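You operate a simulated robot arm through the tools that you are given. There is no shell and no other tool.

You run a simulated robot arm. Do the job below in one go: nothing can be reset, and whatever is moved stays where it is left.

## Task
Set up a sing-along with the microphone and the tape.
Fine: echo to HIGH, grey channel on, play the tape; grey and yellow faders to the white line; no howl, no red lamp.

It is judged by the outcome, as a careful person would: the job done as asked, and still so three seconds after it is handed in. It fails if anything else is knocked over, pushed out of place, dropped, spilled or broken.

## Robot
A 7-joint arm with a two-finger parallel gripper, fixed in place. Base frame: the origin is at the foot of the arm, x ahead of it, y to its left, z up; the work surface is at about z = 730. Readings come in mm, rad, newtons and seconds.
Its first joint turns from -2.601 to 2.601 rad. Payload 3.43 kg.
Tool frame: the origin (TCP) lies between the finger pads and is the grasp point; the fingertips stand 30 mm ahead of it; z points along the fingers, y is the line along which they close. The gripper opens to 94 mm. The fingers are 28 mm wide and 10 mm thick; the gripper's body (50 by 96 mm) begins 55 mm behind the TCP.
Orientation is told as [roll, pitch, yaw] about the base's x, y, z axes, in that order, counted from this pose: with the fingers straight down and closing along the base's y, the tool's x points along the base's -x, its y along +y and its z along -z.

## Interface
- The arm moves only by the tool apply_moves. Its arguments are lists of equal length, an entry for each row: "gripper": the opening in per cent of the stroke, from 0 (shut) to 100 (fully open); "slide": the shift along the tool's x, y, z in m, a list of three; "rot": the turn, a rotation vector about the tool's x, y, z in rad, a list of three. In form: {"gripper": [gripper, ...], "slide": [[dx, dy, dz], ...], "rot": [[ax, ay, az], ...]}. A call has 1 to 20 rows; each row shifts and turns the commanded pose from where the row before left it, along the tool's axes as they then stand. A row lasts 0.2 s, in which the tool goes at most 50 mm and 0.15 rad; a call with a longer step from one row to the next is refused whole, and so is a gripper value outside its range. Where a pose cannot be reached the arm comes as near as it can. A force on the tool above 40 N (or 10 N above the force at the start of the call, whichever is more), or a blocked arm, ends the call early, and 0.2 s more pass. Each finger travels about 45 mm/s and halts on what it meets, pressing with about 42 N; the grip force reading is that of the motor and also rises with nothing between the fingers. The clock runs only during rows and for 0.2 s after the last one: add rows that do not move to give the fingers time. It gives the time, the measured TCP pose, the force on the tool (base axes), the opening and the grip force at its end, in the units of the frame above (readings bear some noise), with the torque about the TCP (base axes, N m) and any sound that the robot's microphone picked up.
- Cameras (640 x 400 px; columns grow to the right, rows downward): "scene" is fixed at [49.7, 499, 1356.6]; the picture's right is [0.53, -0.85, 0.00], its down [-0.64, -0.40, -0.66] and it looks along [0.56, 0.35, -0.75] (base axes); focal length 214 px, centre (320, 200). "wrist" rides on the gripper at [76, 14, -102] in the tool frame; the picture's right is [-0.18, 0.98, 0.00], its down [-0.75, -0.14, -0.64] and it looks along [-0.63, -0.12, 0.77] (tool axes); focal length 243 px, centre (320, 200). There is no depth. A picture from a camera that has moved, and an enlarged one, comes with that camera's place and axes in the base frame and with its lens.
- capture(camera): a new picture of that camera. The clock stands still meanwhile.
- enlarge(camera, box): a new picture of the part [left, top, right, bottom] of that camera's present view, enlarged. The clock stands still meanwhile.
- job_done(): hands the job in; it is judged then, once.

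Places have to be worked out from the pictures, the camera data and where the tool is seen. Open the gripper and draw the arm clear of the work before you hand the job in, unless the task says otherwise.

The tools are called after "Call:" by a JSON object that holds its "fn" and its "kwargs". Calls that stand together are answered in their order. apply_moves: Moves the arm, as the interface text tells. Its arguments: {"type":"object","properties":{"gripper":{"type":"array","items":{"type":"number"}},"slide":{"type":"array","items":{"type":"array","items":{"type":"number"}}},"rot":{"type":"array","items":{"type":"array","items":{"type":"number"}}}},"required":["gripper","slide","rot"]} The other tools are called the same way: capture (camera) takes a picture; enlarge (camera, box) takes an enlarged picture of a part of a camera's view; job_done () hands the job in.

At the start:

```text
clock: 0.0
tcp_pos: [825.8, 543.2, 1111.8]
tcp_rot: [0.0, 0.001, 0.001]
wrist_force: [-0.1, -0.7, -0.1]
ft_torque: [0.01, 0.02, 0.0]
grip_width: 94.0
grip_force: 0.1
```

scene: 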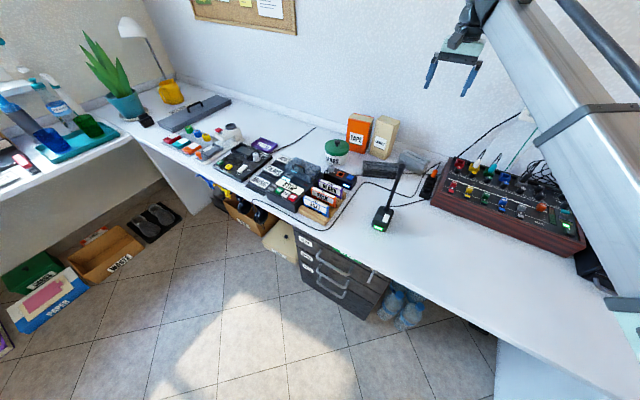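
wrist: 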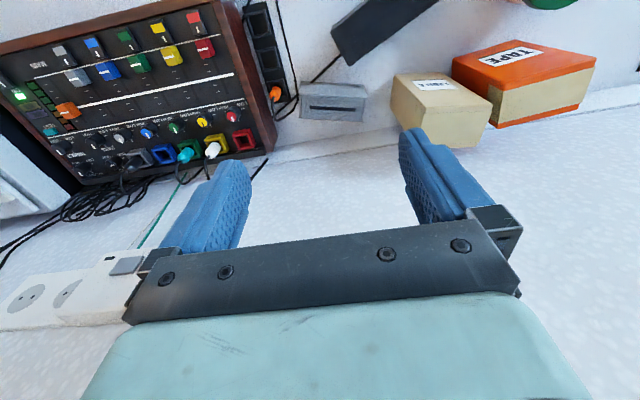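

I'll begin by looking closely at the mixer and the tape machine in both cameras.

Call:
{"fn": "enlarge", "kwargs": {"camera": "scene", "box": [410, 130, 610, 270]}}

Call:
{"fn": "enlarge", "kwargs": {"camera": "wrist", "box": [0, 0, 300, 200]}}

Call:
{"fn": "enlarge", "kwargs": {"camera": "scene", "box": [210, 120, 410, 240]}}

```text
2.86 times, centred on (510, 200) of scene
camera zoom: at [49.7, 499.0, 1356.6], right [0.53, -0.85, 0.0], down [-0.64, -0.4, -0.66], along [0.56, 0.35, -0.75], focal length 613 px, centre (-223, 200)
```

zoom: 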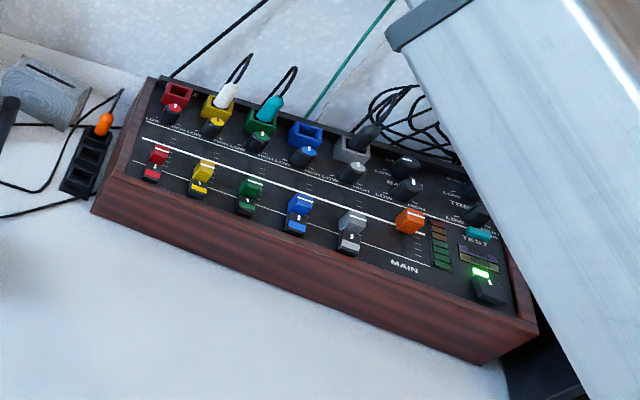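

```text
2.00 times, centred on (150, 100) of wrist
camera zoom: at [749.4, 556.3, 1214.4], right [0.18, 0.98, 0.0], down [0.75, -0.14, 0.64], along [0.63, -0.12, -0.77], focal length 485 px, centre (660, 400)
```

zoom: 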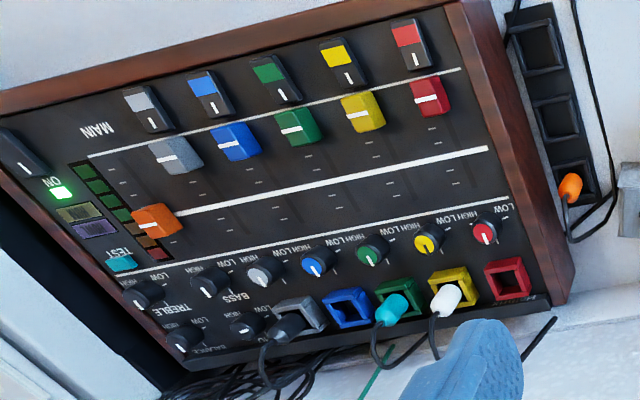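

```text
3.20 times, centred on (310, 180) of scene
camera zoom: at [49.7, 499.0, 1356.6], right [0.53, -0.85, 0.0], down [-0.64, -0.4, -0.66], along [0.56, 0.35, -0.75], focal length 686 px, centre (352, 264)
```

zoom: 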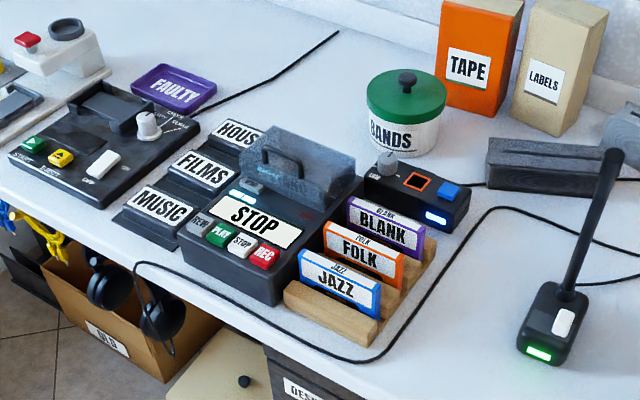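

The mixer appears to be around (790, 200), sloped and rotated about z. I'll move the wrist camera over it (y −300) to look at the panel more closely.

Call:
{"fn": "apply_moves", "kwargs": {"gripper": [100, 100, 100, 100, 100, 100, 100, 100], "slide": [[0, -0.045, 0], [0, -0.045, 0], [0, -0.045, 0], [0, -0.045, 0], [0, -0.045, 0], [0, -0.045, 0], [0, -0.03, 0], [0, 0, 0]], "rot": [[0, 0, 0], [0, 0, 0], [0, 0, 0], [0, 0, 0], [0, 0, 0], [0, 0, 0], [0, 0, 0], [0, 0, 0]]}}

Call:
{"fn": "capture", "kwargs": {"camera": "wrist"}}

Call:
{"fn": "capture", "kwargs": {"camera": "scene"}}

```text
clock: 1.8
tcp_pos: [825.5, 241.4, 1112.3]
tcp_rot: [0.0, 0.0, 0.001]
wrist_force: [0.0, -0.1, 0.5]
ft_torque: [-0.02, -0.02, 0.03]
grip_width: 93.7
grip_force: 0.0
```

```text
taken
camera wrist: at [749.3, 255.4, 1214.8], right [0.18, 0.98, 0.0], down [0.75, -0.14, 0.64], along [0.63, -0.12, -0.77], focal length 243 px, centre (320, 200)
```

wrist: 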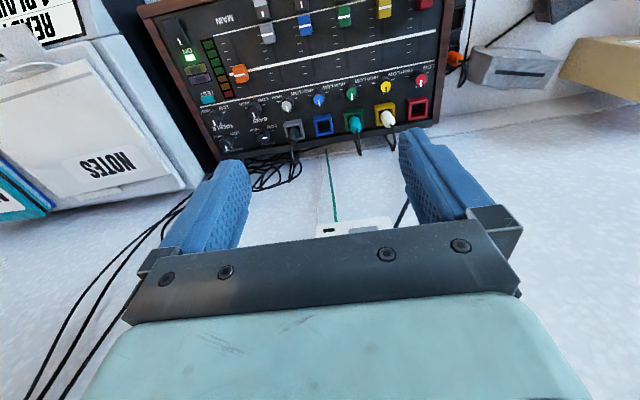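

```text
taken
```

scene: 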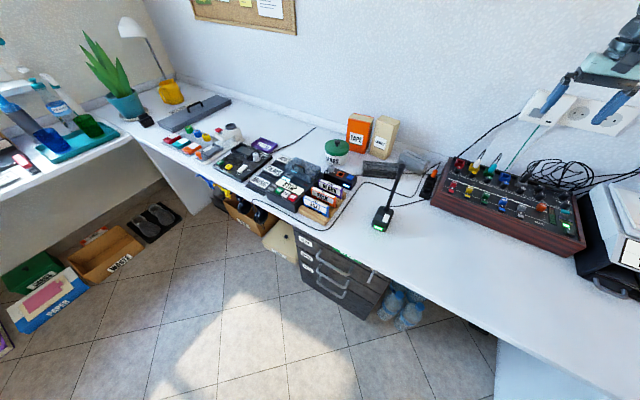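

The mixer lies nearer the base than the picture centre shows. I'll draw back 140 mm in x to centre it in the view.

Call:
{"fn": "apply_moves", "kwargs": {"gripper": [100, 100, 100, 100, 100], "slide": [[0.045, 0, 0], [0.045, 0, 0], [0.045, 0, 0], [0.0, 0, 0], [0, 0, 0]], "rot": [[0, 0, 0], [0, 0, 0], [0, 0, 0], [0, 0, 0], [0, 0, 0]]}}

Call:
{"fn": "enlarge", "kwargs": {"camera": "wrist", "box": [100, 0, 480, 230]}}

Call:
{"fn": "enlarge", "kwargs": {"camera": "scene", "box": [420, 140, 600, 260]}}

```text
clock: 3.0
tcp_pos: [689.8, 240.5, 1110.5]
tcp_rot: [0.001, -0.001, -0.001]
wrist_force: [-0.1, 0.2, -0.2]
ft_torque: [0.02, 0.02, 0.04]
grip_width: 94.0
grip_force: 0.0
```

```text
1.68 times, centred on (290, 115) of wrist
camera zoom: at [614.0, 256.1, 1214.5], right [0.18, 0.98, 0.0], down [0.75, -0.14, 0.64], along [0.63, -0.12, -0.77], focal length 409 px, centre (370, 343)
```

zoom: 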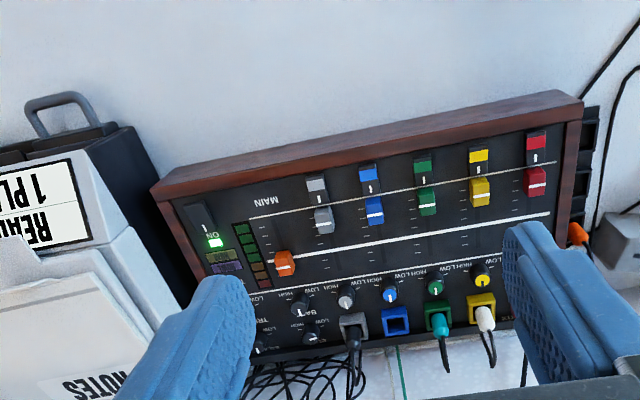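

```text
3.33 times, centred on (510, 200) of scene
camera zoom: at [49.7, 499.0, 1356.6], right [0.53, -0.85, 0.0], down [-0.64, -0.4, -0.66], along [0.56, 0.35, -0.75], focal length 715 px, centre (-313, 200)
```

zoom: 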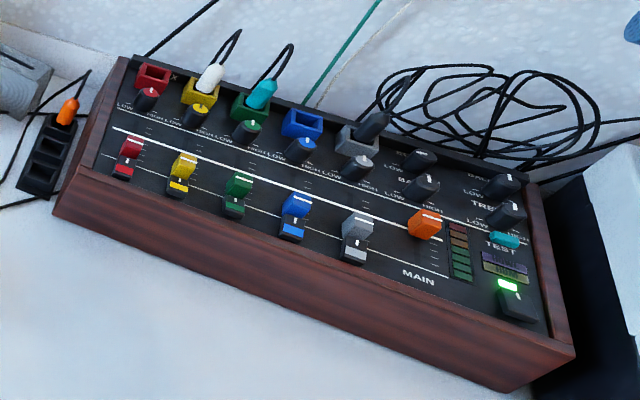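

There is a notice ("READ … 1 PL…") to the right of the mixer that may hold instructions. I'll move the camera that way to read it.

Call:
{"fn": "apply_moves", "kwargs": {"gripper": [100, 100, 100, 100, 100, 100], "slide": [[0, -0.045, 0], [0, -0.045, 0], [0, -0.045, 0], [0, -0.045, 0], [0, -0.045, 0], [0, 0, 0]], "rot": [[0, 0, 0], [0, 0, 0], [0, 0, 0], [0, 0, 0], [0, 0, 0], [0, 0, 0]]}}

Call:
{"fn": "capture", "kwargs": {"camera": "wrist"}}

Call:
{"fn": "enlarge", "kwargs": {"camera": "wrist", "box": [200, 0, 440, 150]}}

```text
clock: 3.7
tcp_pos: [692.4, 133.1, 1110.6]
tcp_rot: [0.002, -0.013, -0.008]
wrist_force: [0.0, -0.5, -0.2]
ft_torque: [0.04, -0.04, 0.02]
grip_width: 94.1
grip_force: 0.1
stopped in row 3: the force on the tool passed its limit at 50 N (the readings are from after the stop); the commanded pose is now the measured one
```

```text
taken
camera wrist: at [614.9, 147.8, 1212.8], right [0.19, 0.98, 0.0], down [0.74, -0.15, 0.65], along [0.64, -0.12, -0.76], focal length 243 px, centre (320, 200)
```

wrist: 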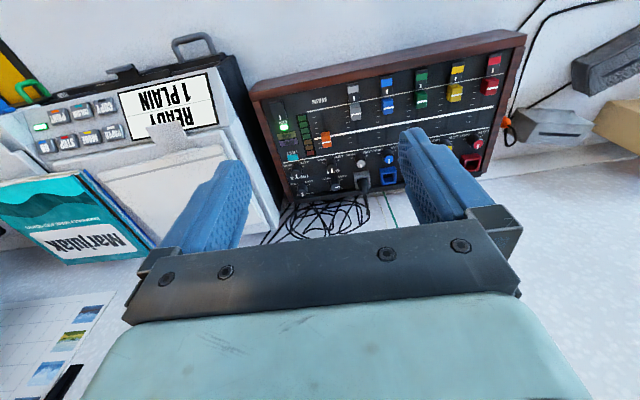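

```text
2.67 times, centred on (320, 75) of wrist
camera zoom: at [614.9, 147.8, 1212.8], right [0.19, 0.98, 0.0], down [0.74, -0.15, 0.65], along [0.64, -0.12, -0.76], focal length 647 px, centre (320, 533)
```

zoom: 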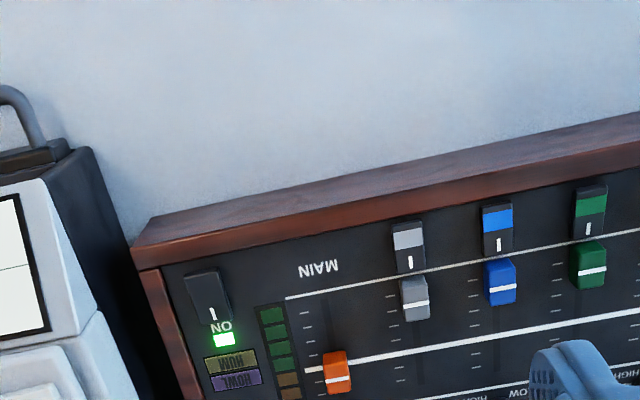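

The "notice" is just a copier's display ("READY 1 PLAIN"), which has nothing to do with the job. The arm stopped on a 50 N force, so I'll check what it may have touched before moving on.

Call:
{"fn": "capture", "kwargs": {"camera": "scene"}}

Call:
{"fn": "enlarge", "kwargs": {"camera": "scene", "box": [440, 0, 640, 125]}}

```text
taken
```

scene: 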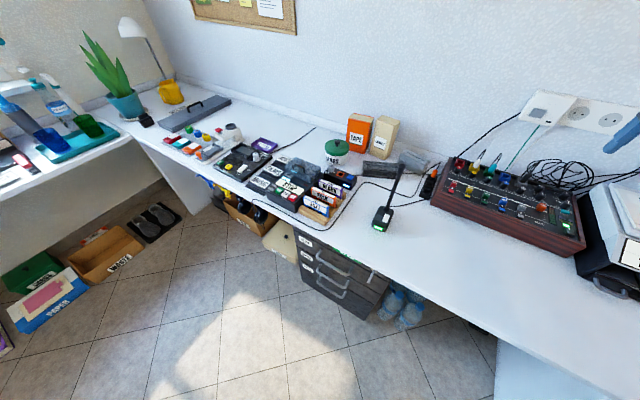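

```text
3.20 times, centred on (540, 62) of scene
camera zoom: at [49.7, 499.0, 1356.6], right [0.53, -0.85, 0.0], down [-0.64, -0.4, -0.66], along [0.56, 0.35, -0.75], focal length 686 px, centre (-384, 640)
```

zoom: 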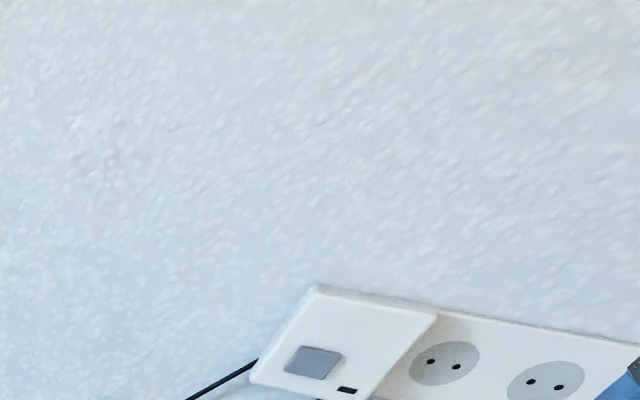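

Nothing visible was disturbed; I'll go back toward +y and lower the camera for close-up views of the mixer's labels.

Call:
{"fn": "apply_moves", "kwargs": {"gripper": [100, 100, 100, 100, 100, 100, 100], "slide": [[0, 0.03, 0], [0, 0.04, 0], [0.0, 0.03, 0.04], [0.02, 0, 0.04], [0.02, 0, 0.03], [0, 0, 0], [0, 0, 0]], "rot": [[0, 0, 0], [0, 0, 0], [0, 0, 0], [0, 0, 0], [0, 0, 0], [0, 0, 0], [0, 0, 0]]}}

Call:
{"fn": "capture", "kwargs": {"camera": "wrist"}}

Call:
{"fn": "enlarge", "kwargs": {"camera": "wrist", "box": [120, 20, 320, 145]}}

Call:
{"fn": "enlarge", "kwargs": {"camera": "wrist", "box": [260, 20, 460, 145]}}

```text
clock: 5.3
tcp_pos: [655.3, 232.3, 1000.6]
tcp_rot: [0.002, -0.014, -0.007]
wrist_force: [0.0, 0.1, 0.0]
ft_torque: [0.0, -0.01, 0.02]
grip_width: 94.1
grip_force: 0.1
```

```text
taken
camera wrist: at [577.2, 247.7, 1102.9], right [0.19, 0.98, 0.0], down [0.75, -0.15, 0.65], along [0.64, -0.12, -0.76], focal length 243 px, centre (320, 200)
```

wrist: 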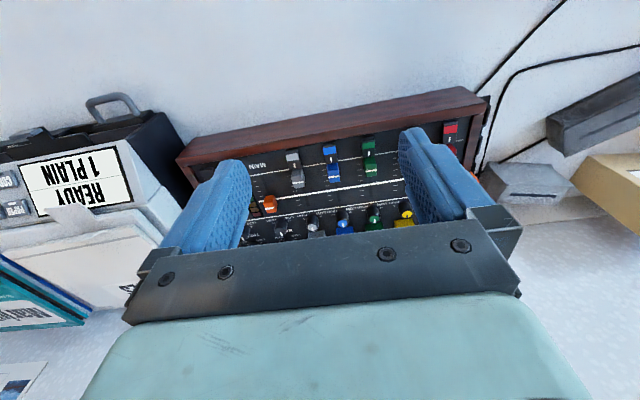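

```text
3.20 times, centred on (220, 82) of wrist
camera zoom: at [577.2, 247.7, 1102.9], right [0.19, 0.98, 0.0], down [0.75, -0.15, 0.65], along [0.64, -0.12, -0.76], focal length 776 px, centre (640, 576)
```

zoom: 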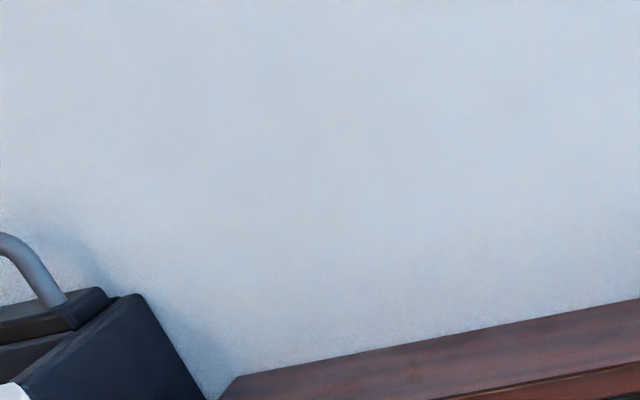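

```text
3.20 times, centred on (360, 82) of wrist
camera zoom: at [577.2, 247.7, 1102.9], right [0.19, 0.98, 0.0], down [0.75, -0.15, 0.65], along [0.64, -0.12, -0.76], focal length 776 px, centre (192, 576)
```

zoom: 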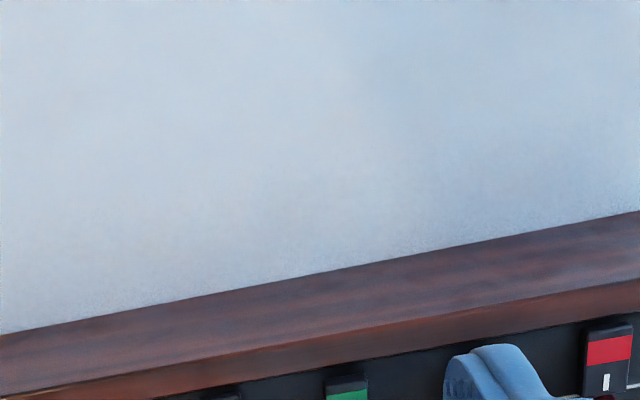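

The fingers hide part of the panel; moving the tool 110 mm ahead will bring the panel into the upper half of the view.

Call:
{"fn": "apply_moves", "kwargs": {"gripper": [100, 100, 100, 100, 100], "slide": [[-0.04, 0, 0], [-0.04, 0, 0], [-0.03, 0, 0], [0, 0, 0], [0, 0, 0]], "rot": [[0, 0, 0], [0, 0, 0], [0, 0, 0], [0, 0, 0], [0, 0, 0]]}}

Call:
{"fn": "capture", "kwargs": {"camera": "wrist"}}

Call:
{"fn": "enlarge", "kwargs": {"camera": "wrist", "box": [120, 0, 320, 125]}}

Call:
{"fn": "enlarge", "kwargs": {"camera": "wrist", "box": [300, 0, 500, 125]}}

```text
clock: 6.5
tcp_pos: [764.8, 232.5, 1001.6]
tcp_rot: [0.001, -0.012, -0.006]
wrist_force: [0.3, 0.1, 0.4]
ft_torque: [0.01, 0.0, 0.01]
grip_width: 93.8
grip_force: 0.1
```

```text
taken
camera wrist: at [687.5, 247.2, 1104.3], right [0.19, 0.98, 0.0], down [0.74, -0.15, 0.65], along [0.64, -0.12, -0.76], focal length 243 px, centre (320, 200)
```

wrist: 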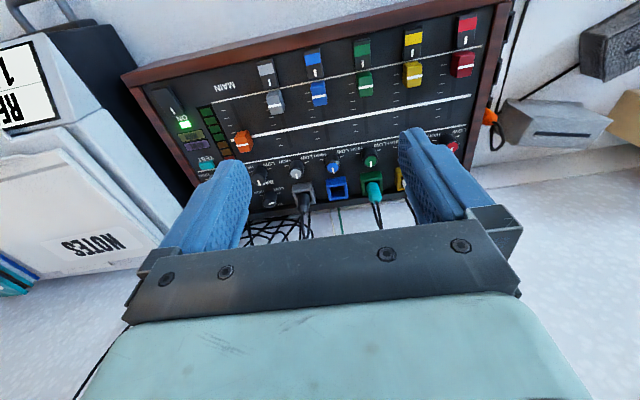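

```text
3.20 times, centred on (220, 62) of wrist
camera zoom: at [687.5, 247.2, 1104.3], right [0.19, 0.98, 0.0], down [0.74, -0.15, 0.65], along [0.64, -0.12, -0.76], focal length 776 px, centre (640, 640)
```

zoom: 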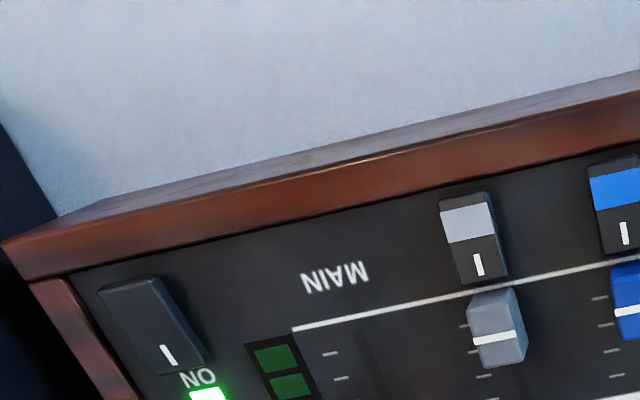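

```text
3.20 times, centred on (400, 62) of wrist
camera zoom: at [687.5, 247.2, 1104.3], right [0.19, 0.98, 0.0], down [0.74, -0.15, 0.65], along [0.64, -0.12, -0.76], focal length 776 px, centre (64, 640)
```

zoom: 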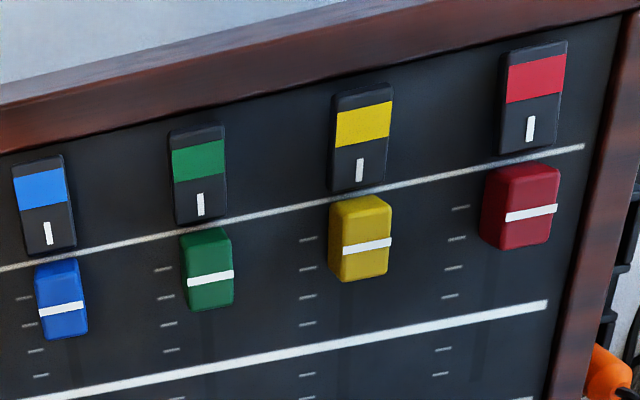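

The rocker tilts aren't clear yet. I'll zoom further on the switches from both cameras.

Call:
{"fn": "enlarge", "kwargs": {"camera": "wrist", "box": [240, 5, 420, 117]}}

Call:
{"fn": "enlarge", "kwargs": {"camera": "wrist", "box": [380, 0, 500, 75]}}

Call:
{"fn": "enlarge", "kwargs": {"camera": "wrist", "box": [140, 75, 240, 180]}}

Call:
{"fn": "enlarge", "kwargs": {"camera": "scene", "box": [440, 150, 520, 200]}}

Call:
{"fn": "enlarge", "kwargs": {"camera": "scene", "box": [500, 180, 590, 236]}}

```text
3.56 times, centred on (330, 61) of wrist
camera zoom: at [687.5, 247.2, 1104.3], right [0.19, 0.98, 0.0], down [0.74, -0.15, 0.65], along [0.64, -0.12, -0.76], focal length 863 px, centre (284, 694)
```

zoom: 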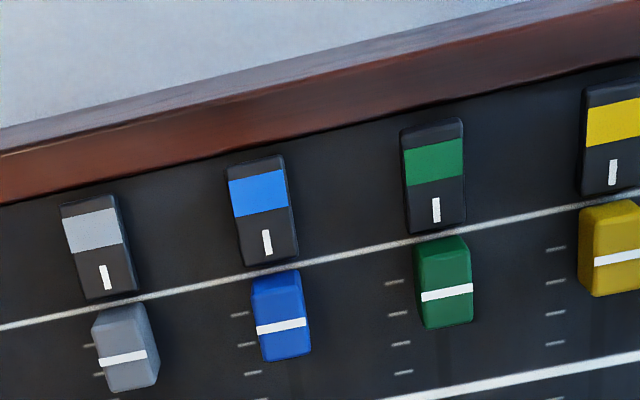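

```text
5.33 times, centred on (440, 38) of wrist
camera zoom: at [687.5, 247.2, 1104.3], right [0.19, 0.98, 0.0], down [0.74, -0.15, 0.65], along [0.64, -0.12, -0.76], focal length 1294 px, centre (-320, 1067)
```

zoom: 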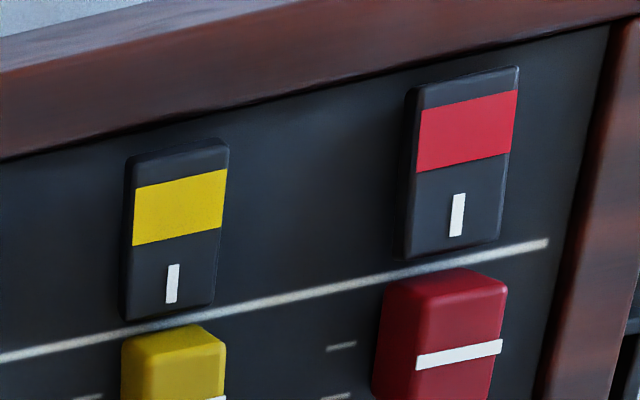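

```text
3.81 times, centred on (190, 128) of wrist
camera zoom: at [687.5, 247.2, 1104.3], right [0.19, 0.98, 0.0], down [0.74, -0.15, 0.65], along [0.64, -0.12, -0.76], focal length 924 px, centre (815, 476)
```

zoom: 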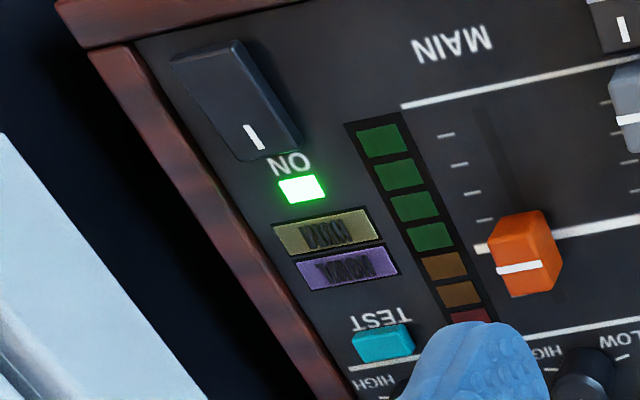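

```text
8.00 times, centred on (480, 175) of scene
camera zoom: at [49.7, 499.0, 1356.6], right [0.53, -0.85, 0.0], down [-0.64, -0.4, -0.66], along [0.56, 0.35, -0.75], focal length 1716 px, centre (-960, 400)
```

zoom: 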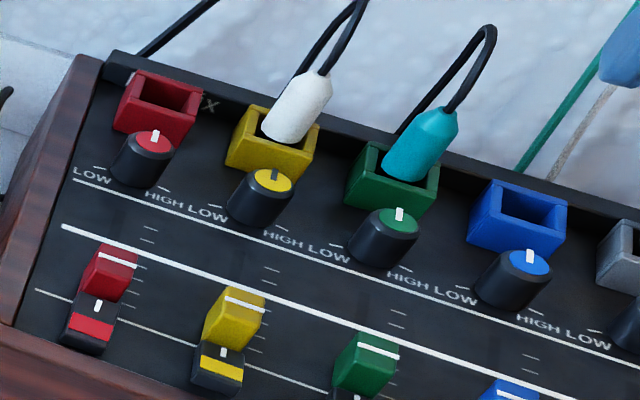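

```text
7.11 times, centred on (545, 208) of scene
camera zoom: at [49.7, 499.0, 1356.6], right [0.53, -0.85, 0.0], down [-0.64, -0.4, -0.66], along [0.56, 0.35, -0.75], focal length 1525 px, centre (-1280, 143)
```

zoom: 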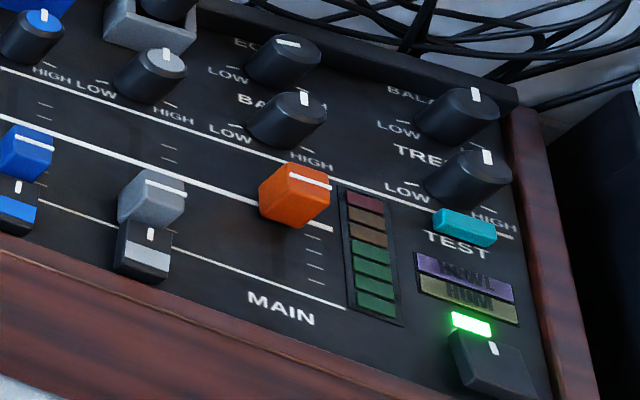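

The mixer's ECHO knob is the rear-left of the four black knobs. Now the tape deck and microphone, seen as closely as the scene camera allows.

Call:
{"fn": "enlarge", "kwargs": {"camera": "scene", "box": [255, 150, 335, 200]}}

Call:
{"fn": "enlarge", "kwargs": {"camera": "scene", "box": [290, 160, 370, 225]}}

Call:
{"fn": "enlarge", "kwargs": {"camera": "scene", "box": [350, 150, 450, 240]}}

Call:
{"fn": "enlarge", "kwargs": {"camera": "scene", "box": [160, 110, 290, 190]}}

Call:
{"fn": "enlarge", "kwargs": {"camera": "scene", "box": [500, 165, 580, 215]}}

```text
8.00 times, centred on (295, 175) of scene
camera zoom: at [49.7, 499.0, 1356.6], right [0.53, -0.85, 0.0], down [-0.64, -0.4, -0.66], along [0.56, 0.35, -0.75], focal length 1716 px, centre (520, 400)
```

zoom: 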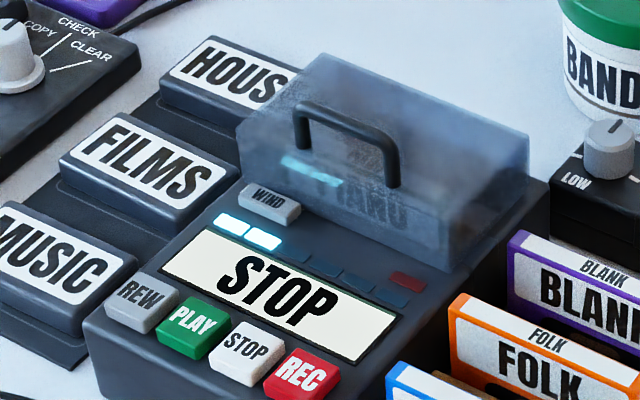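

```text
6.15 times, centred on (330, 192) of scene
camera zoom: at [49.7, 499.0, 1356.6], right [0.53, -0.85, 0.0], down [-0.64, -0.4, -0.66], along [0.56, 0.35, -0.75], focal length 1320 px, centre (258, 246)
```

zoom: 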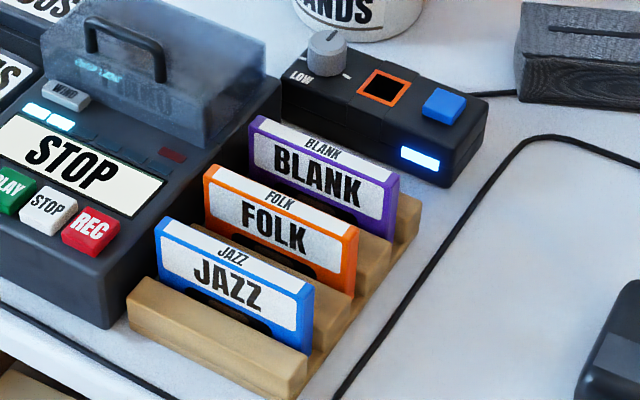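

```text
4.44 times, centred on (400, 195) of scene
camera zoom: at [49.7, 499.0, 1356.6], right [0.53, -0.85, 0.0], down [-0.64, -0.4, -0.66], along [0.56, 0.35, -0.75], focal length 953 px, centre (-36, 222)
```

zoom: 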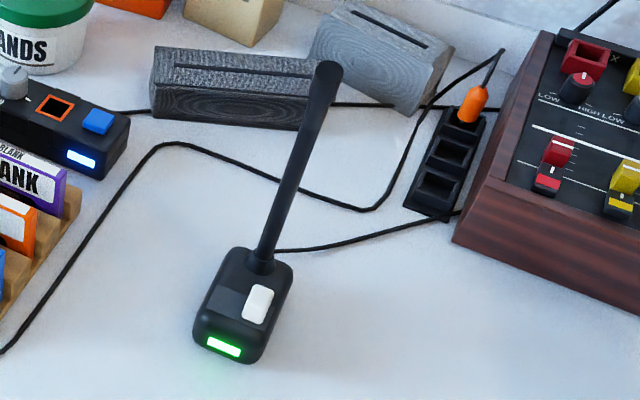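

```text
4.92 times, centred on (225, 150) of scene
camera zoom: at [49.7, 499.0, 1356.6], right [0.53, -0.85, 0.0], down [-0.64, -0.4, -0.66], along [0.56, 0.35, -0.75], focal length 1056 px, centre (788, 446)
```

zoom: 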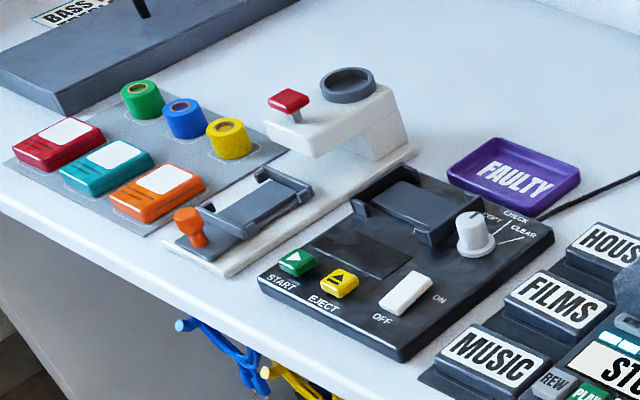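

```text
8.00 times, centred on (540, 190) of scene
camera zoom: at [49.7, 499.0, 1356.6], right [0.53, -0.85, 0.0], down [-0.64, -0.4, -0.66], along [0.56, 0.35, -0.75], focal length 1716 px, centre (-1440, 280)
```

zoom: 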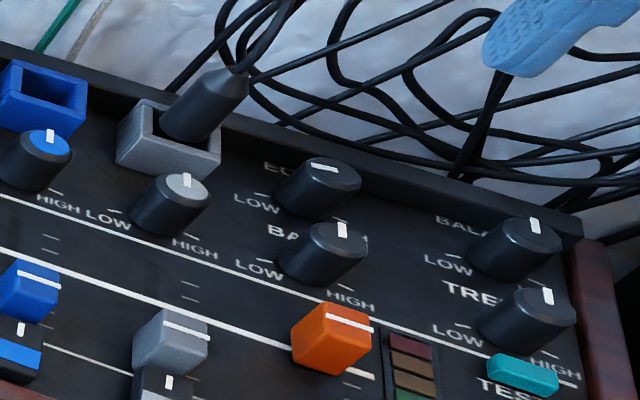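

The deck already holds a tape (lid closed, display STOP), the mic lamp is green, and the mixer has ECHO/BASS/BALANCE/TREBLE knobs, HUM and HOWL lamps and a level meter with red at the top. I'll bring the camera over the ECHO knob for a close look.

Call:
{"fn": "apply_moves", "kwargs": {"gripper": [100, 100, 100, 100, 100, 100], "slide": [[-0.03, -0.015, 0], [-0.03, -0.015, 0], [-0.03, -0.015, 0], [-0.025, -0.015, 0.01], [0, 0, 0], [0, 0, 0]], "rot": [[0, 0, 0], [0, 0, 0], [0, 0, 0], [0, 0, 0], [0, 0, 0], [0, 0, 0]]}}

Call:
{"fn": "capture", "kwargs": {"camera": "wrist"}}

Call:
{"fn": "enlarge", "kwargs": {"camera": "wrist", "box": [160, 40, 320, 140]}}

Call:
{"fn": "enlarge", "kwargs": {"camera": "wrist", "box": [120, 0, 320, 125]}}

```text
clock: 7.9
tcp_pos: [879.8, 172.6, 994.1]
tcp_rot: [0.001, -0.011, -0.006]
wrist_force: [-0.1, -0.2, 0.5]
ft_torque: [0.0, 0.03, -0.01]
grip_width: 93.9
grip_force: 0.1
```

```text
taken
camera wrist: at [802.4, 187.2, 1095.6], right [0.19, 0.98, 0.0], down [0.74, -0.15, 0.65], along [0.64, -0.12, -0.76], focal length 243 px, centre (320, 200)
```

wrist: 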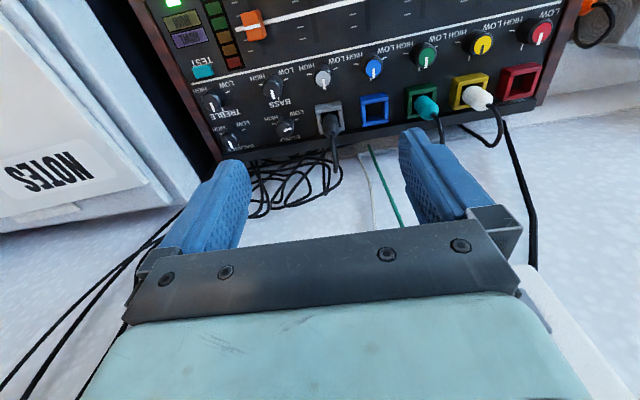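

```text
4.00 times, centred on (240, 90) of wrist
camera zoom: at [802.4, 187.2, 1095.6], right [0.19, 0.98, 0.0], down [0.74, -0.15, 0.65], along [0.64, -0.12, -0.76], focal length 970 px, centre (640, 640)
```

zoom: 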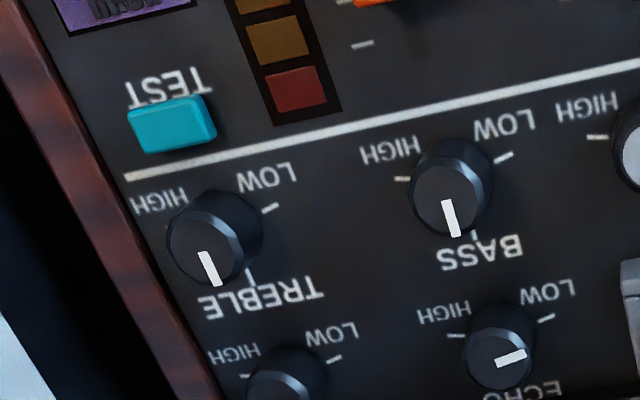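

```text
3.20 times, centred on (220, 62) of wrist
camera zoom: at [802.4, 187.2, 1095.6], right [0.19, 0.98, 0.0], down [0.74, -0.15, 0.65], along [0.64, -0.12, -0.76], focal length 776 px, centre (640, 640)
```

zoom: 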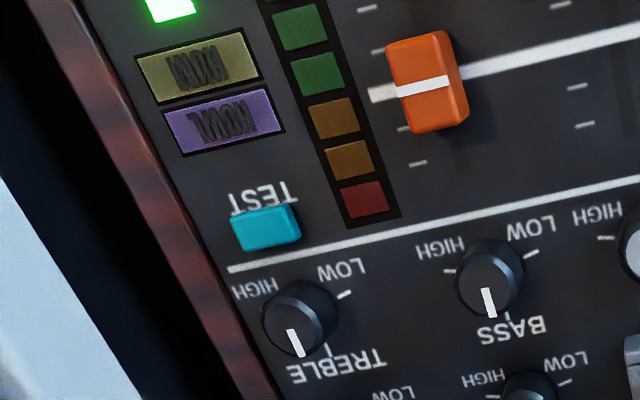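

ECHO's pointer is at LOW; HIGH is reached by turning clockwise (seen from above) about 215°. I'll take another view from a different place to triangulate the knob, faders and switches accurately.

Call:
{"fn": "apply_moves", "kwargs": {"gripper": [100, 100, 100, 100], "slide": [[0.03, 0.0, 0.02], [0.03, 0.0, 0.02], [0, 0, 0], [0, 0, 0]], "rot": [[0, 0, 0], [0, 0, 0], [0, 0, 0], [0, 0, 0]]}}

Call:
{"fn": "capture", "kwargs": {"camera": "wrist"}}

Call:
{"fn": "enlarge", "kwargs": {"camera": "wrist", "box": [220, 120, 380, 220]}}

Call:
{"fn": "enlarge", "kwargs": {"camera": "wrist", "box": [220, 0, 380, 100]}}

Call:
{"fn": "enlarge", "kwargs": {"camera": "wrist", "box": [360, 0, 520, 100]}}

Call:
{"fn": "enlarge", "kwargs": {"camera": "wrist", "box": [100, 0, 260, 100]}}

```text
clock: 8.9
tcp_pos: [819.0, 172.1, 952.7]
tcp_rot: [0.002, -0.011, -0.006]
wrist_force: [-0.4, -0.3, -1.5]
ft_torque: [0.01, 0.02, -0.01]
grip_width: 93.9
grip_force: 0.0
```

```text
taken
camera wrist: at [741.7, 187.6, 1054.2], right [0.19, 0.98, 0.0], down [0.74, -0.15, 0.65], along [0.64, -0.12, -0.76], focal length 243 px, centre (320, 200)
```

wrist: 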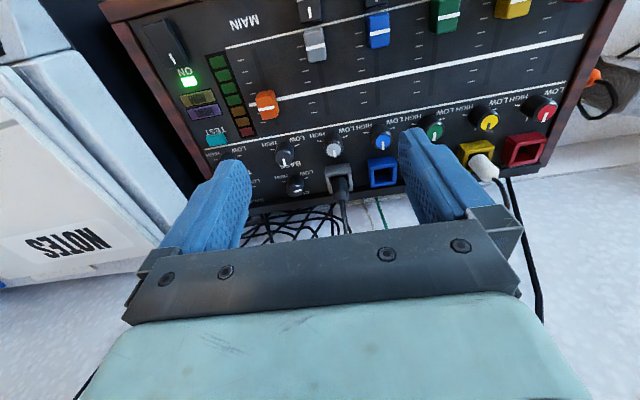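

```text
4.00 times, centred on (300, 170) of wrist
camera zoom: at [741.7, 187.6, 1054.2], right [0.19, 0.98, 0.0], down [0.74, -0.15, 0.65], along [0.64, -0.12, -0.76], focal length 970 px, centre (400, 320)
```

zoom: 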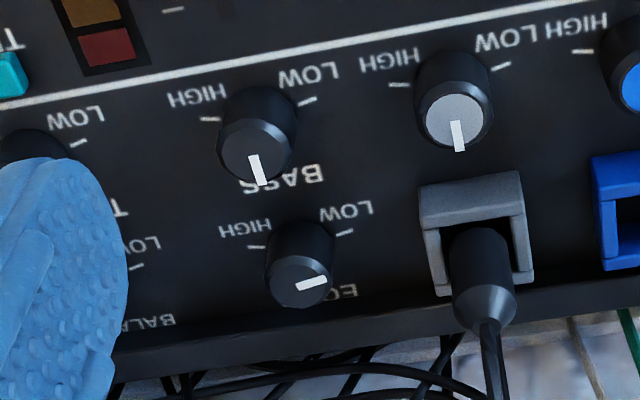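

```text
4.00 times, centred on (300, 50) of wrist
camera zoom: at [741.7, 187.6, 1054.2], right [0.19, 0.98, 0.0], down [0.74, -0.15, 0.65], along [0.64, -0.12, -0.76], focal length 970 px, centre (400, 800)
```

zoom: 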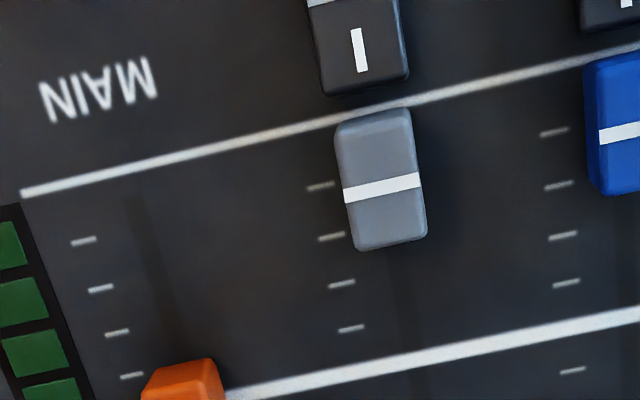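

```text
4.00 times, centred on (440, 50) of wrist
camera zoom: at [741.7, 187.6, 1054.2], right [0.19, 0.98, 0.0], down [0.74, -0.15, 0.65], along [0.64, -0.12, -0.76], focal length 970 px, centre (-160, 800)
```

zoom: 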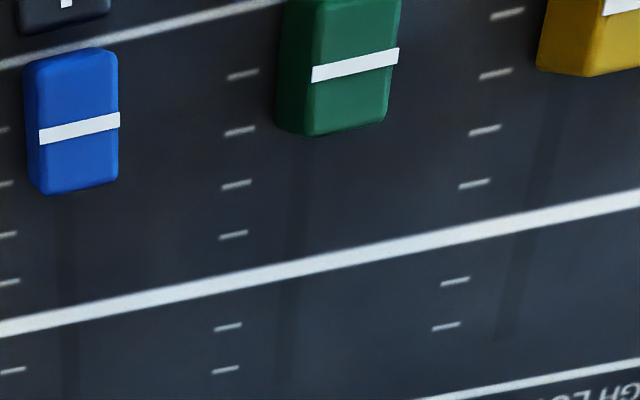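

```text
4.00 times, centred on (180, 50) of wrist
camera zoom: at [741.7, 187.6, 1054.2], right [0.19, 0.98, 0.0], down [0.74, -0.15, 0.65], along [0.64, -0.12, -0.76], focal length 970 px, centre (880, 800)
```

zoom: 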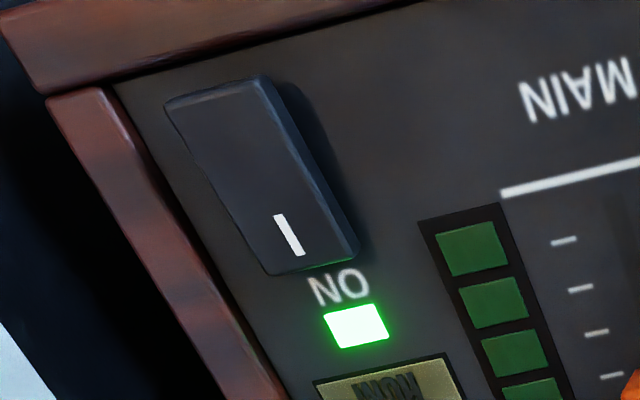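

Triangulation gives a flat panel at z≈805, grey fader cap at (774, 178, top 824), white line at x≈813, and ECHO knob at about (916, 124, top 824). I'll level the tool and go above the grey fader with a partly open gripper.

Call:
{"fn": "apply_moves", "kwargs": {"gripper": [80, 60, 36, 36, 36, 36], "slide": [[0.02, 0.003, 0.02], [0.019, 0.0032, 0.02], [0, 0, 0.02], [0, 0, 0.02], [0, 0, 0], [0, 0, 0]], "rot": [[0, 0.012, -0.006], [0, 0, 0], [0, 0, 0], [0, 0, 0], [0, 0, 0], [0, 0, 0]]}}

Call:
{"fn": "capture", "kwargs": {"camera": "wrist"}}

Call:
{"fn": "enlarge", "kwargs": {"camera": "wrist", "box": [200, 60, 440, 210]}}

```text
clock: 10.3
tcp_pos: [780.9, 178.9, 871.0]
tcp_rot: [0.002, 0.001, -0.002]
wrist_force: [-0.1, -0.2, 0.7]
ft_torque: [0.01, -0.01, 0.01]
grip_width: 34.1
grip_force: 0.0
```

```text
taken
camera wrist: at [704.1, 193.6, 974.6], right [0.19, 0.98, 0.0], down [0.75, -0.14, 0.64], along [0.63, -0.12, -0.77], focal length 243 px, centre (320, 200)
```

wrist: 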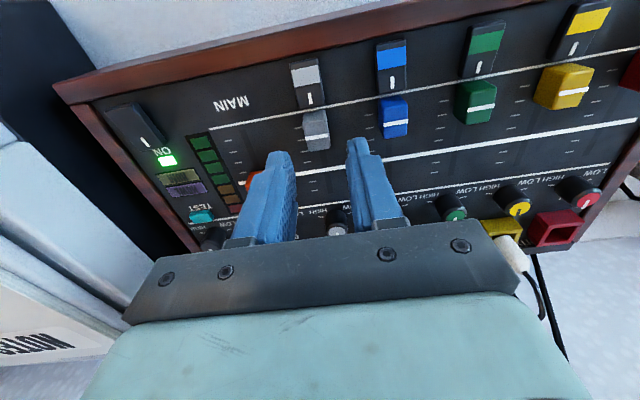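

```text
2.67 times, centred on (320, 135) of wrist
camera zoom: at [704.1, 193.6, 974.6], right [0.19, 0.98, 0.0], down [0.75, -0.14, 0.64], along [0.63, -0.12, -0.77], focal length 647 px, centre (320, 373)
```

zoom: 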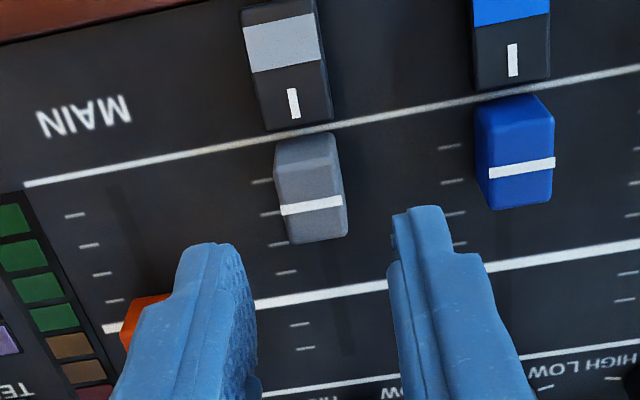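

The grey cap sits centred between the fingers. I'll descend to TCP z≈839, close on the cap.

Call:
{"fn": "apply_moves", "kwargs": {"gripper": [36, 36, 36, 10, 10, 10, 10], "slide": [[0, 0, 0.016], [0, 0, 0.016], [0, 0, 0], [0, 0, 0], [0, 0, 0], [0, 0, 0], [0, 0, 0]], "rot": [[0, 0, 0], [0, 0, 0], [0, 0, 0], [0, 0, 0], [0, 0, 0], [0, 0, 0], [0, 0, 0]]}}

Call:
{"fn": "enlarge", "kwargs": {"camera": "wrist", "box": [200, 60, 440, 210]}}

```text
clock: 11.9
tcp_pos: [780.5, 178.0, 839.8]
tcp_rot: [0.002, 0.0, -0.001]
wrist_force: [-1.0, -11.2, -5.7]
ft_torque: [-0.32, -0.42, 0.18]
grip_width: 15.5
grip_force: 45.7
```

```text
2.67 times, centred on (320, 135) of wrist
camera zoom: at [704.0, 192.7, 942.7], right [0.19, 0.98, 0.0], down [0.75, -0.14, 0.64], along [0.63, -0.12, -0.77], focal length 647 px, centre (320, 373)
```

zoom: 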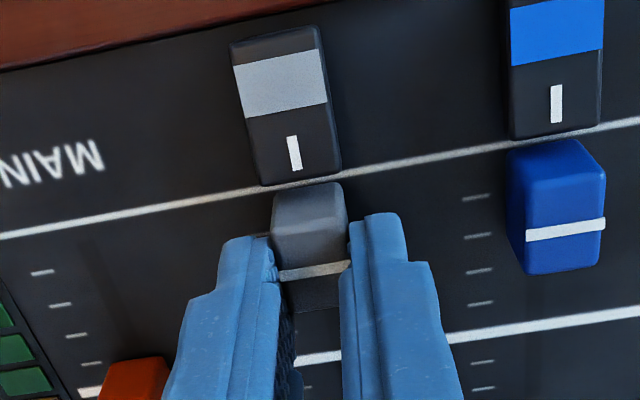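

The cap is held (15.5 mm). Now I drag it 38.6 mm toward the back so its mark lands at the white line (x≈812.7).

Call:
{"fn": "apply_moves", "kwargs": {"gripper": [10, 10, 10, 10, 10, 10, 10], "slide": [[-0.006, 0, 0], [-0.008, 0, 0], [-0.008, 0, 0], [-0.008, 0, 0], [-0.006, 0, 0], [-0.0026, 0, 0], [0, 0, 0]], "rot": [[0, 0, 0], [0, 0, 0], [0, 0, 0], [0, 0, 0], [0, 0, 0], [0, 0, 0], [0, 0, 0]]}}

Call:
{"fn": "enlarge", "kwargs": {"camera": "wrist", "box": [200, 60, 440, 210]}}

Call:
{"fn": "enlarge", "kwargs": {"camera": "scene", "box": [470, 160, 570, 225]}}

```text
clock: 13.5
tcp_pos: [820.0, 178.6, 839.8]
tcp_rot: [0.0, 0.003, 0.0]
wrist_force: [0.1, -16.9, -5.2]
ft_torque: [-0.44, 0.41, 0.14]
grip_width: 15.7
grip_force: 45.2
```

```text
2.67 times, centred on (320, 135) of wrist
camera zoom: at [743.5, 192.8, 942.8], right [0.19, 0.98, 0.0], down [0.75, -0.14, 0.64], along [0.63, -0.12, -0.77], focal length 647 px, centre (320, 373)
```

zoom: 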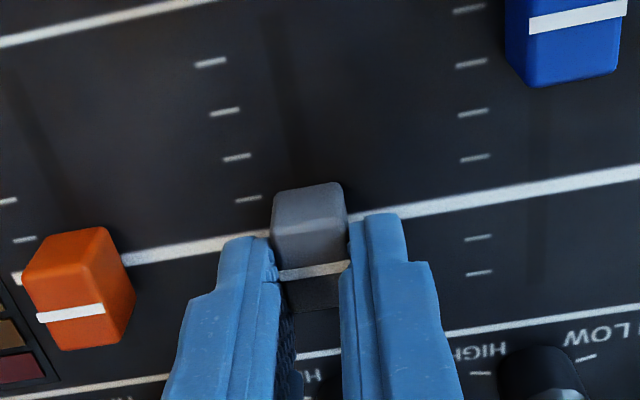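

```text
6.15 times, centred on (520, 192) of scene
camera zoom: at [49.7, 499.0, 1356.6], right [0.53, -0.85, 0.0], down [-0.64, -0.4, -0.66], along [0.56, 0.35, -0.75], focal length 1320 px, centre (-911, 246)
```

zoom: 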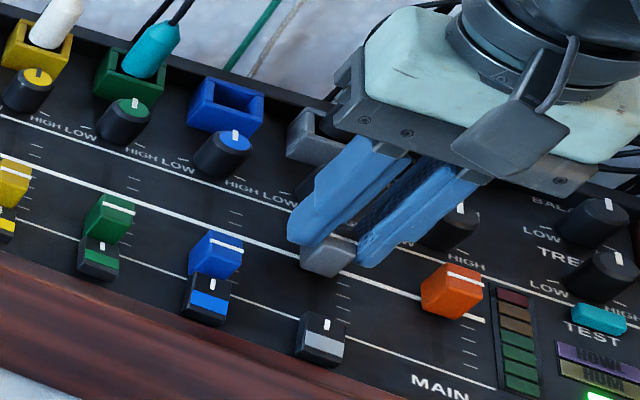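

The mark is at x≈813.1 and the line at ≈813.5, a good match. I'll release and lift straight up, then check it.

Call:
{"fn": "apply_moves", "kwargs": {"gripper": [36, 36, 36, 36, 36, 36, 36], "slide": [[0, 0, 0], [0, 0, 0], [0, 0, -0.01], [0, 0, -0.025], [0, 0, -0.025], [0, 0, -0.02], [0, 0, 0]], "rot": [[0, 0, 0], [0, 0, 0], [0, 0, 0], [0, 0, 0], [0, 0, 0], [0, 0, 0], [0, 0, 0]]}}

Call:
{"fn": "capture", "kwargs": {"camera": "wrist"}}

Call:
{"fn": "enlarge", "kwargs": {"camera": "wrist", "box": [220, 60, 380, 160]}}

```text
clock: 15.1
tcp_pos: [819.8, 177.9, 922.0]
tcp_rot: [0.0, 0.0, -0.002]
wrist_force: [-0.5, 0.4, 0.0]
ft_torque: [0.0, -0.01, -0.03]
grip_width: 33.8
grip_force: 0.0
```

```text
taken
camera wrist: at [743.6, 192.7, 1023.7], right [0.19, 0.98, 0.0], down [0.75, -0.14, 0.64], along [0.63, -0.12, -0.77], focal length 243 px, centre (320, 200)
```

wrist: 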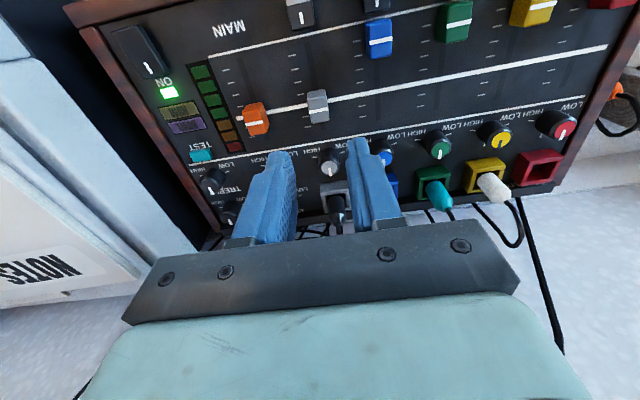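

```text
4.00 times, centred on (300, 110) of wrist
camera zoom: at [743.6, 192.7, 1023.7], right [0.19, 0.98, 0.0], down [0.75, -0.14, 0.64], along [0.63, -0.12, -0.77], focal length 970 px, centre (400, 560)
```

zoom: 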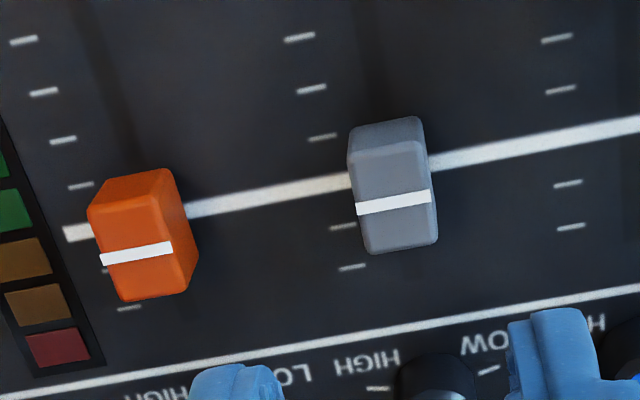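

The grey fader is on the line. Next, I'll move above the yellow fader at about (773, 333).

Call:
{"fn": "apply_moves", "kwargs": {"gripper": [36, 36, 36, 36, 36, 36, 36], "slide": [[0.01, 0.04, 0], [0.01, 0.04, 0], [0.01, 0.04, 0], [0.01, 0.035, 0], [0, 0, 0.025], [0, 0, 0.025], [0, 0, 0]], "rot": [[0, 0, 0], [0, 0, 0], [0, 0, 0], [0, 0, 0], [0, 0, 0], [0, 0, 0], [0, 0, 0]]}}

Call:
{"fn": "capture", "kwargs": {"camera": "wrist"}}

Call:
{"fn": "enlarge", "kwargs": {"camera": "wrist", "box": [200, 60, 440, 210]}}

Call:
{"fn": "enlarge", "kwargs": {"camera": "wrist", "box": [100, 40, 340, 190]}}

```text
clock: 16.7
tcp_pos: [779.8, 332.0, 870.7]
tcp_rot: [0.003, 0.001, -0.001]
wrist_force: [-0.2, 0.1, 0.0]
ft_torque: [-0.01, 0.01, -0.02]
grip_width: 33.8
grip_force: 0.1
```

```text
taken
camera wrist: at [703.7, 347.8, 973.4], right [0.19, 0.98, 0.0], down [0.75, -0.14, 0.64], along [0.63, -0.12, -0.77], focal length 243 px, centre (320, 200)
```

wrist: 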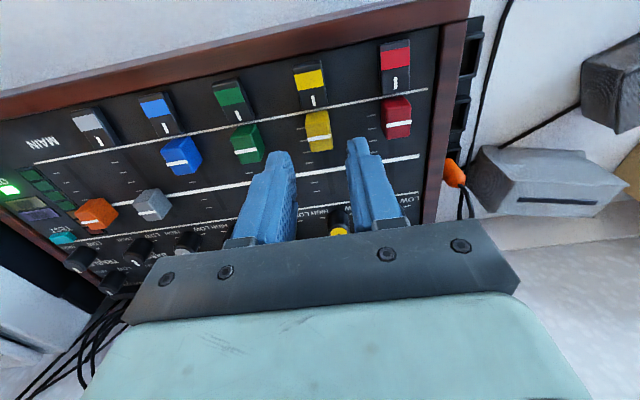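

```text
2.67 times, centred on (320, 135) of wrist
camera zoom: at [703.7, 347.8, 973.4], right [0.19, 0.98, 0.0], down [0.75, -0.14, 0.64], along [0.63, -0.12, -0.77], focal length 647 px, centre (320, 373)
```

zoom: 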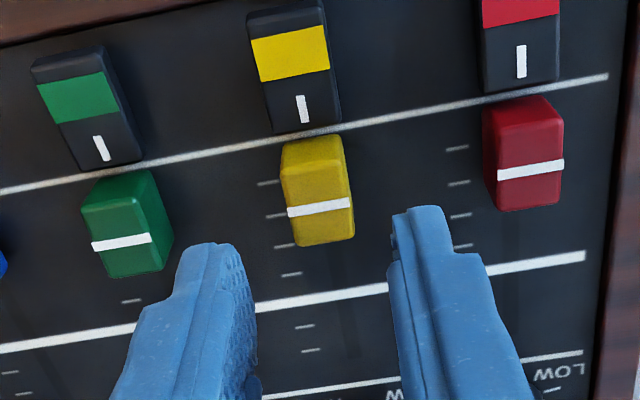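

```text
2.67 times, centred on (220, 115) of wrist
camera zoom: at [703.7, 347.8, 973.4], right [0.19, 0.98, 0.0], down [0.75, -0.14, 0.64], along [0.63, -0.12, -0.77], focal length 647 px, centre (587, 427)
```

zoom: 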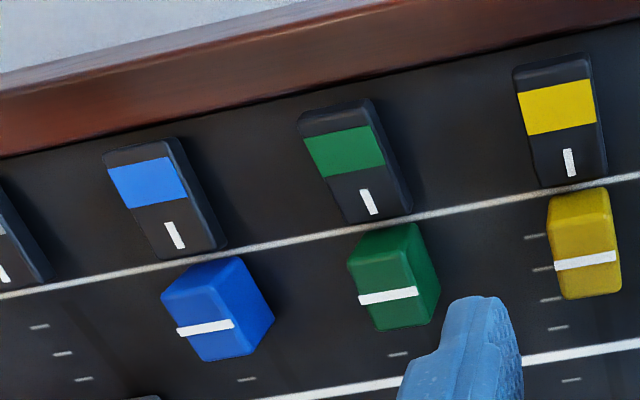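

Before gripping, I'll compare the rocker tilts (yellow versus the others) from the front using the scene camera.

Call:
{"fn": "enlarge", "kwargs": {"camera": "scene", "box": [440, 175, 500, 212]}}

Call:
{"fn": "enlarge", "kwargs": {"camera": "scene", "box": [490, 185, 580, 241]}}

```text
10.67 times, centred on (470, 194) of scene
camera zoom: at [49.7, 499.0, 1356.6], right [0.53, -0.85, 0.0], down [-0.64, -0.4, -0.66], along [0.56, 0.35, -0.75], focal length 2288 px, centre (-1280, 269)
```

zoom: 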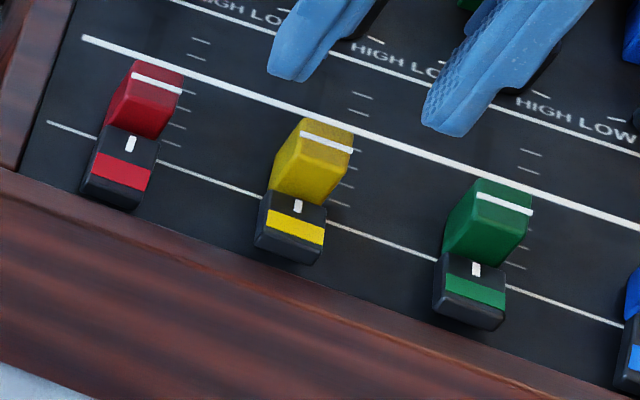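

```text
7.11 times, centred on (535, 213) of scene
camera zoom: at [49.7, 499.0, 1356.6], right [0.53, -0.85, 0.0], down [-0.64, -0.4, -0.66], along [0.56, 0.35, -0.75], focal length 1525 px, centre (-1209, 108)
```

zoom: 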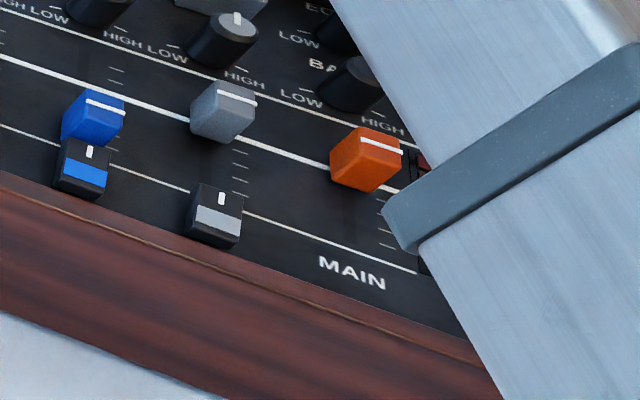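

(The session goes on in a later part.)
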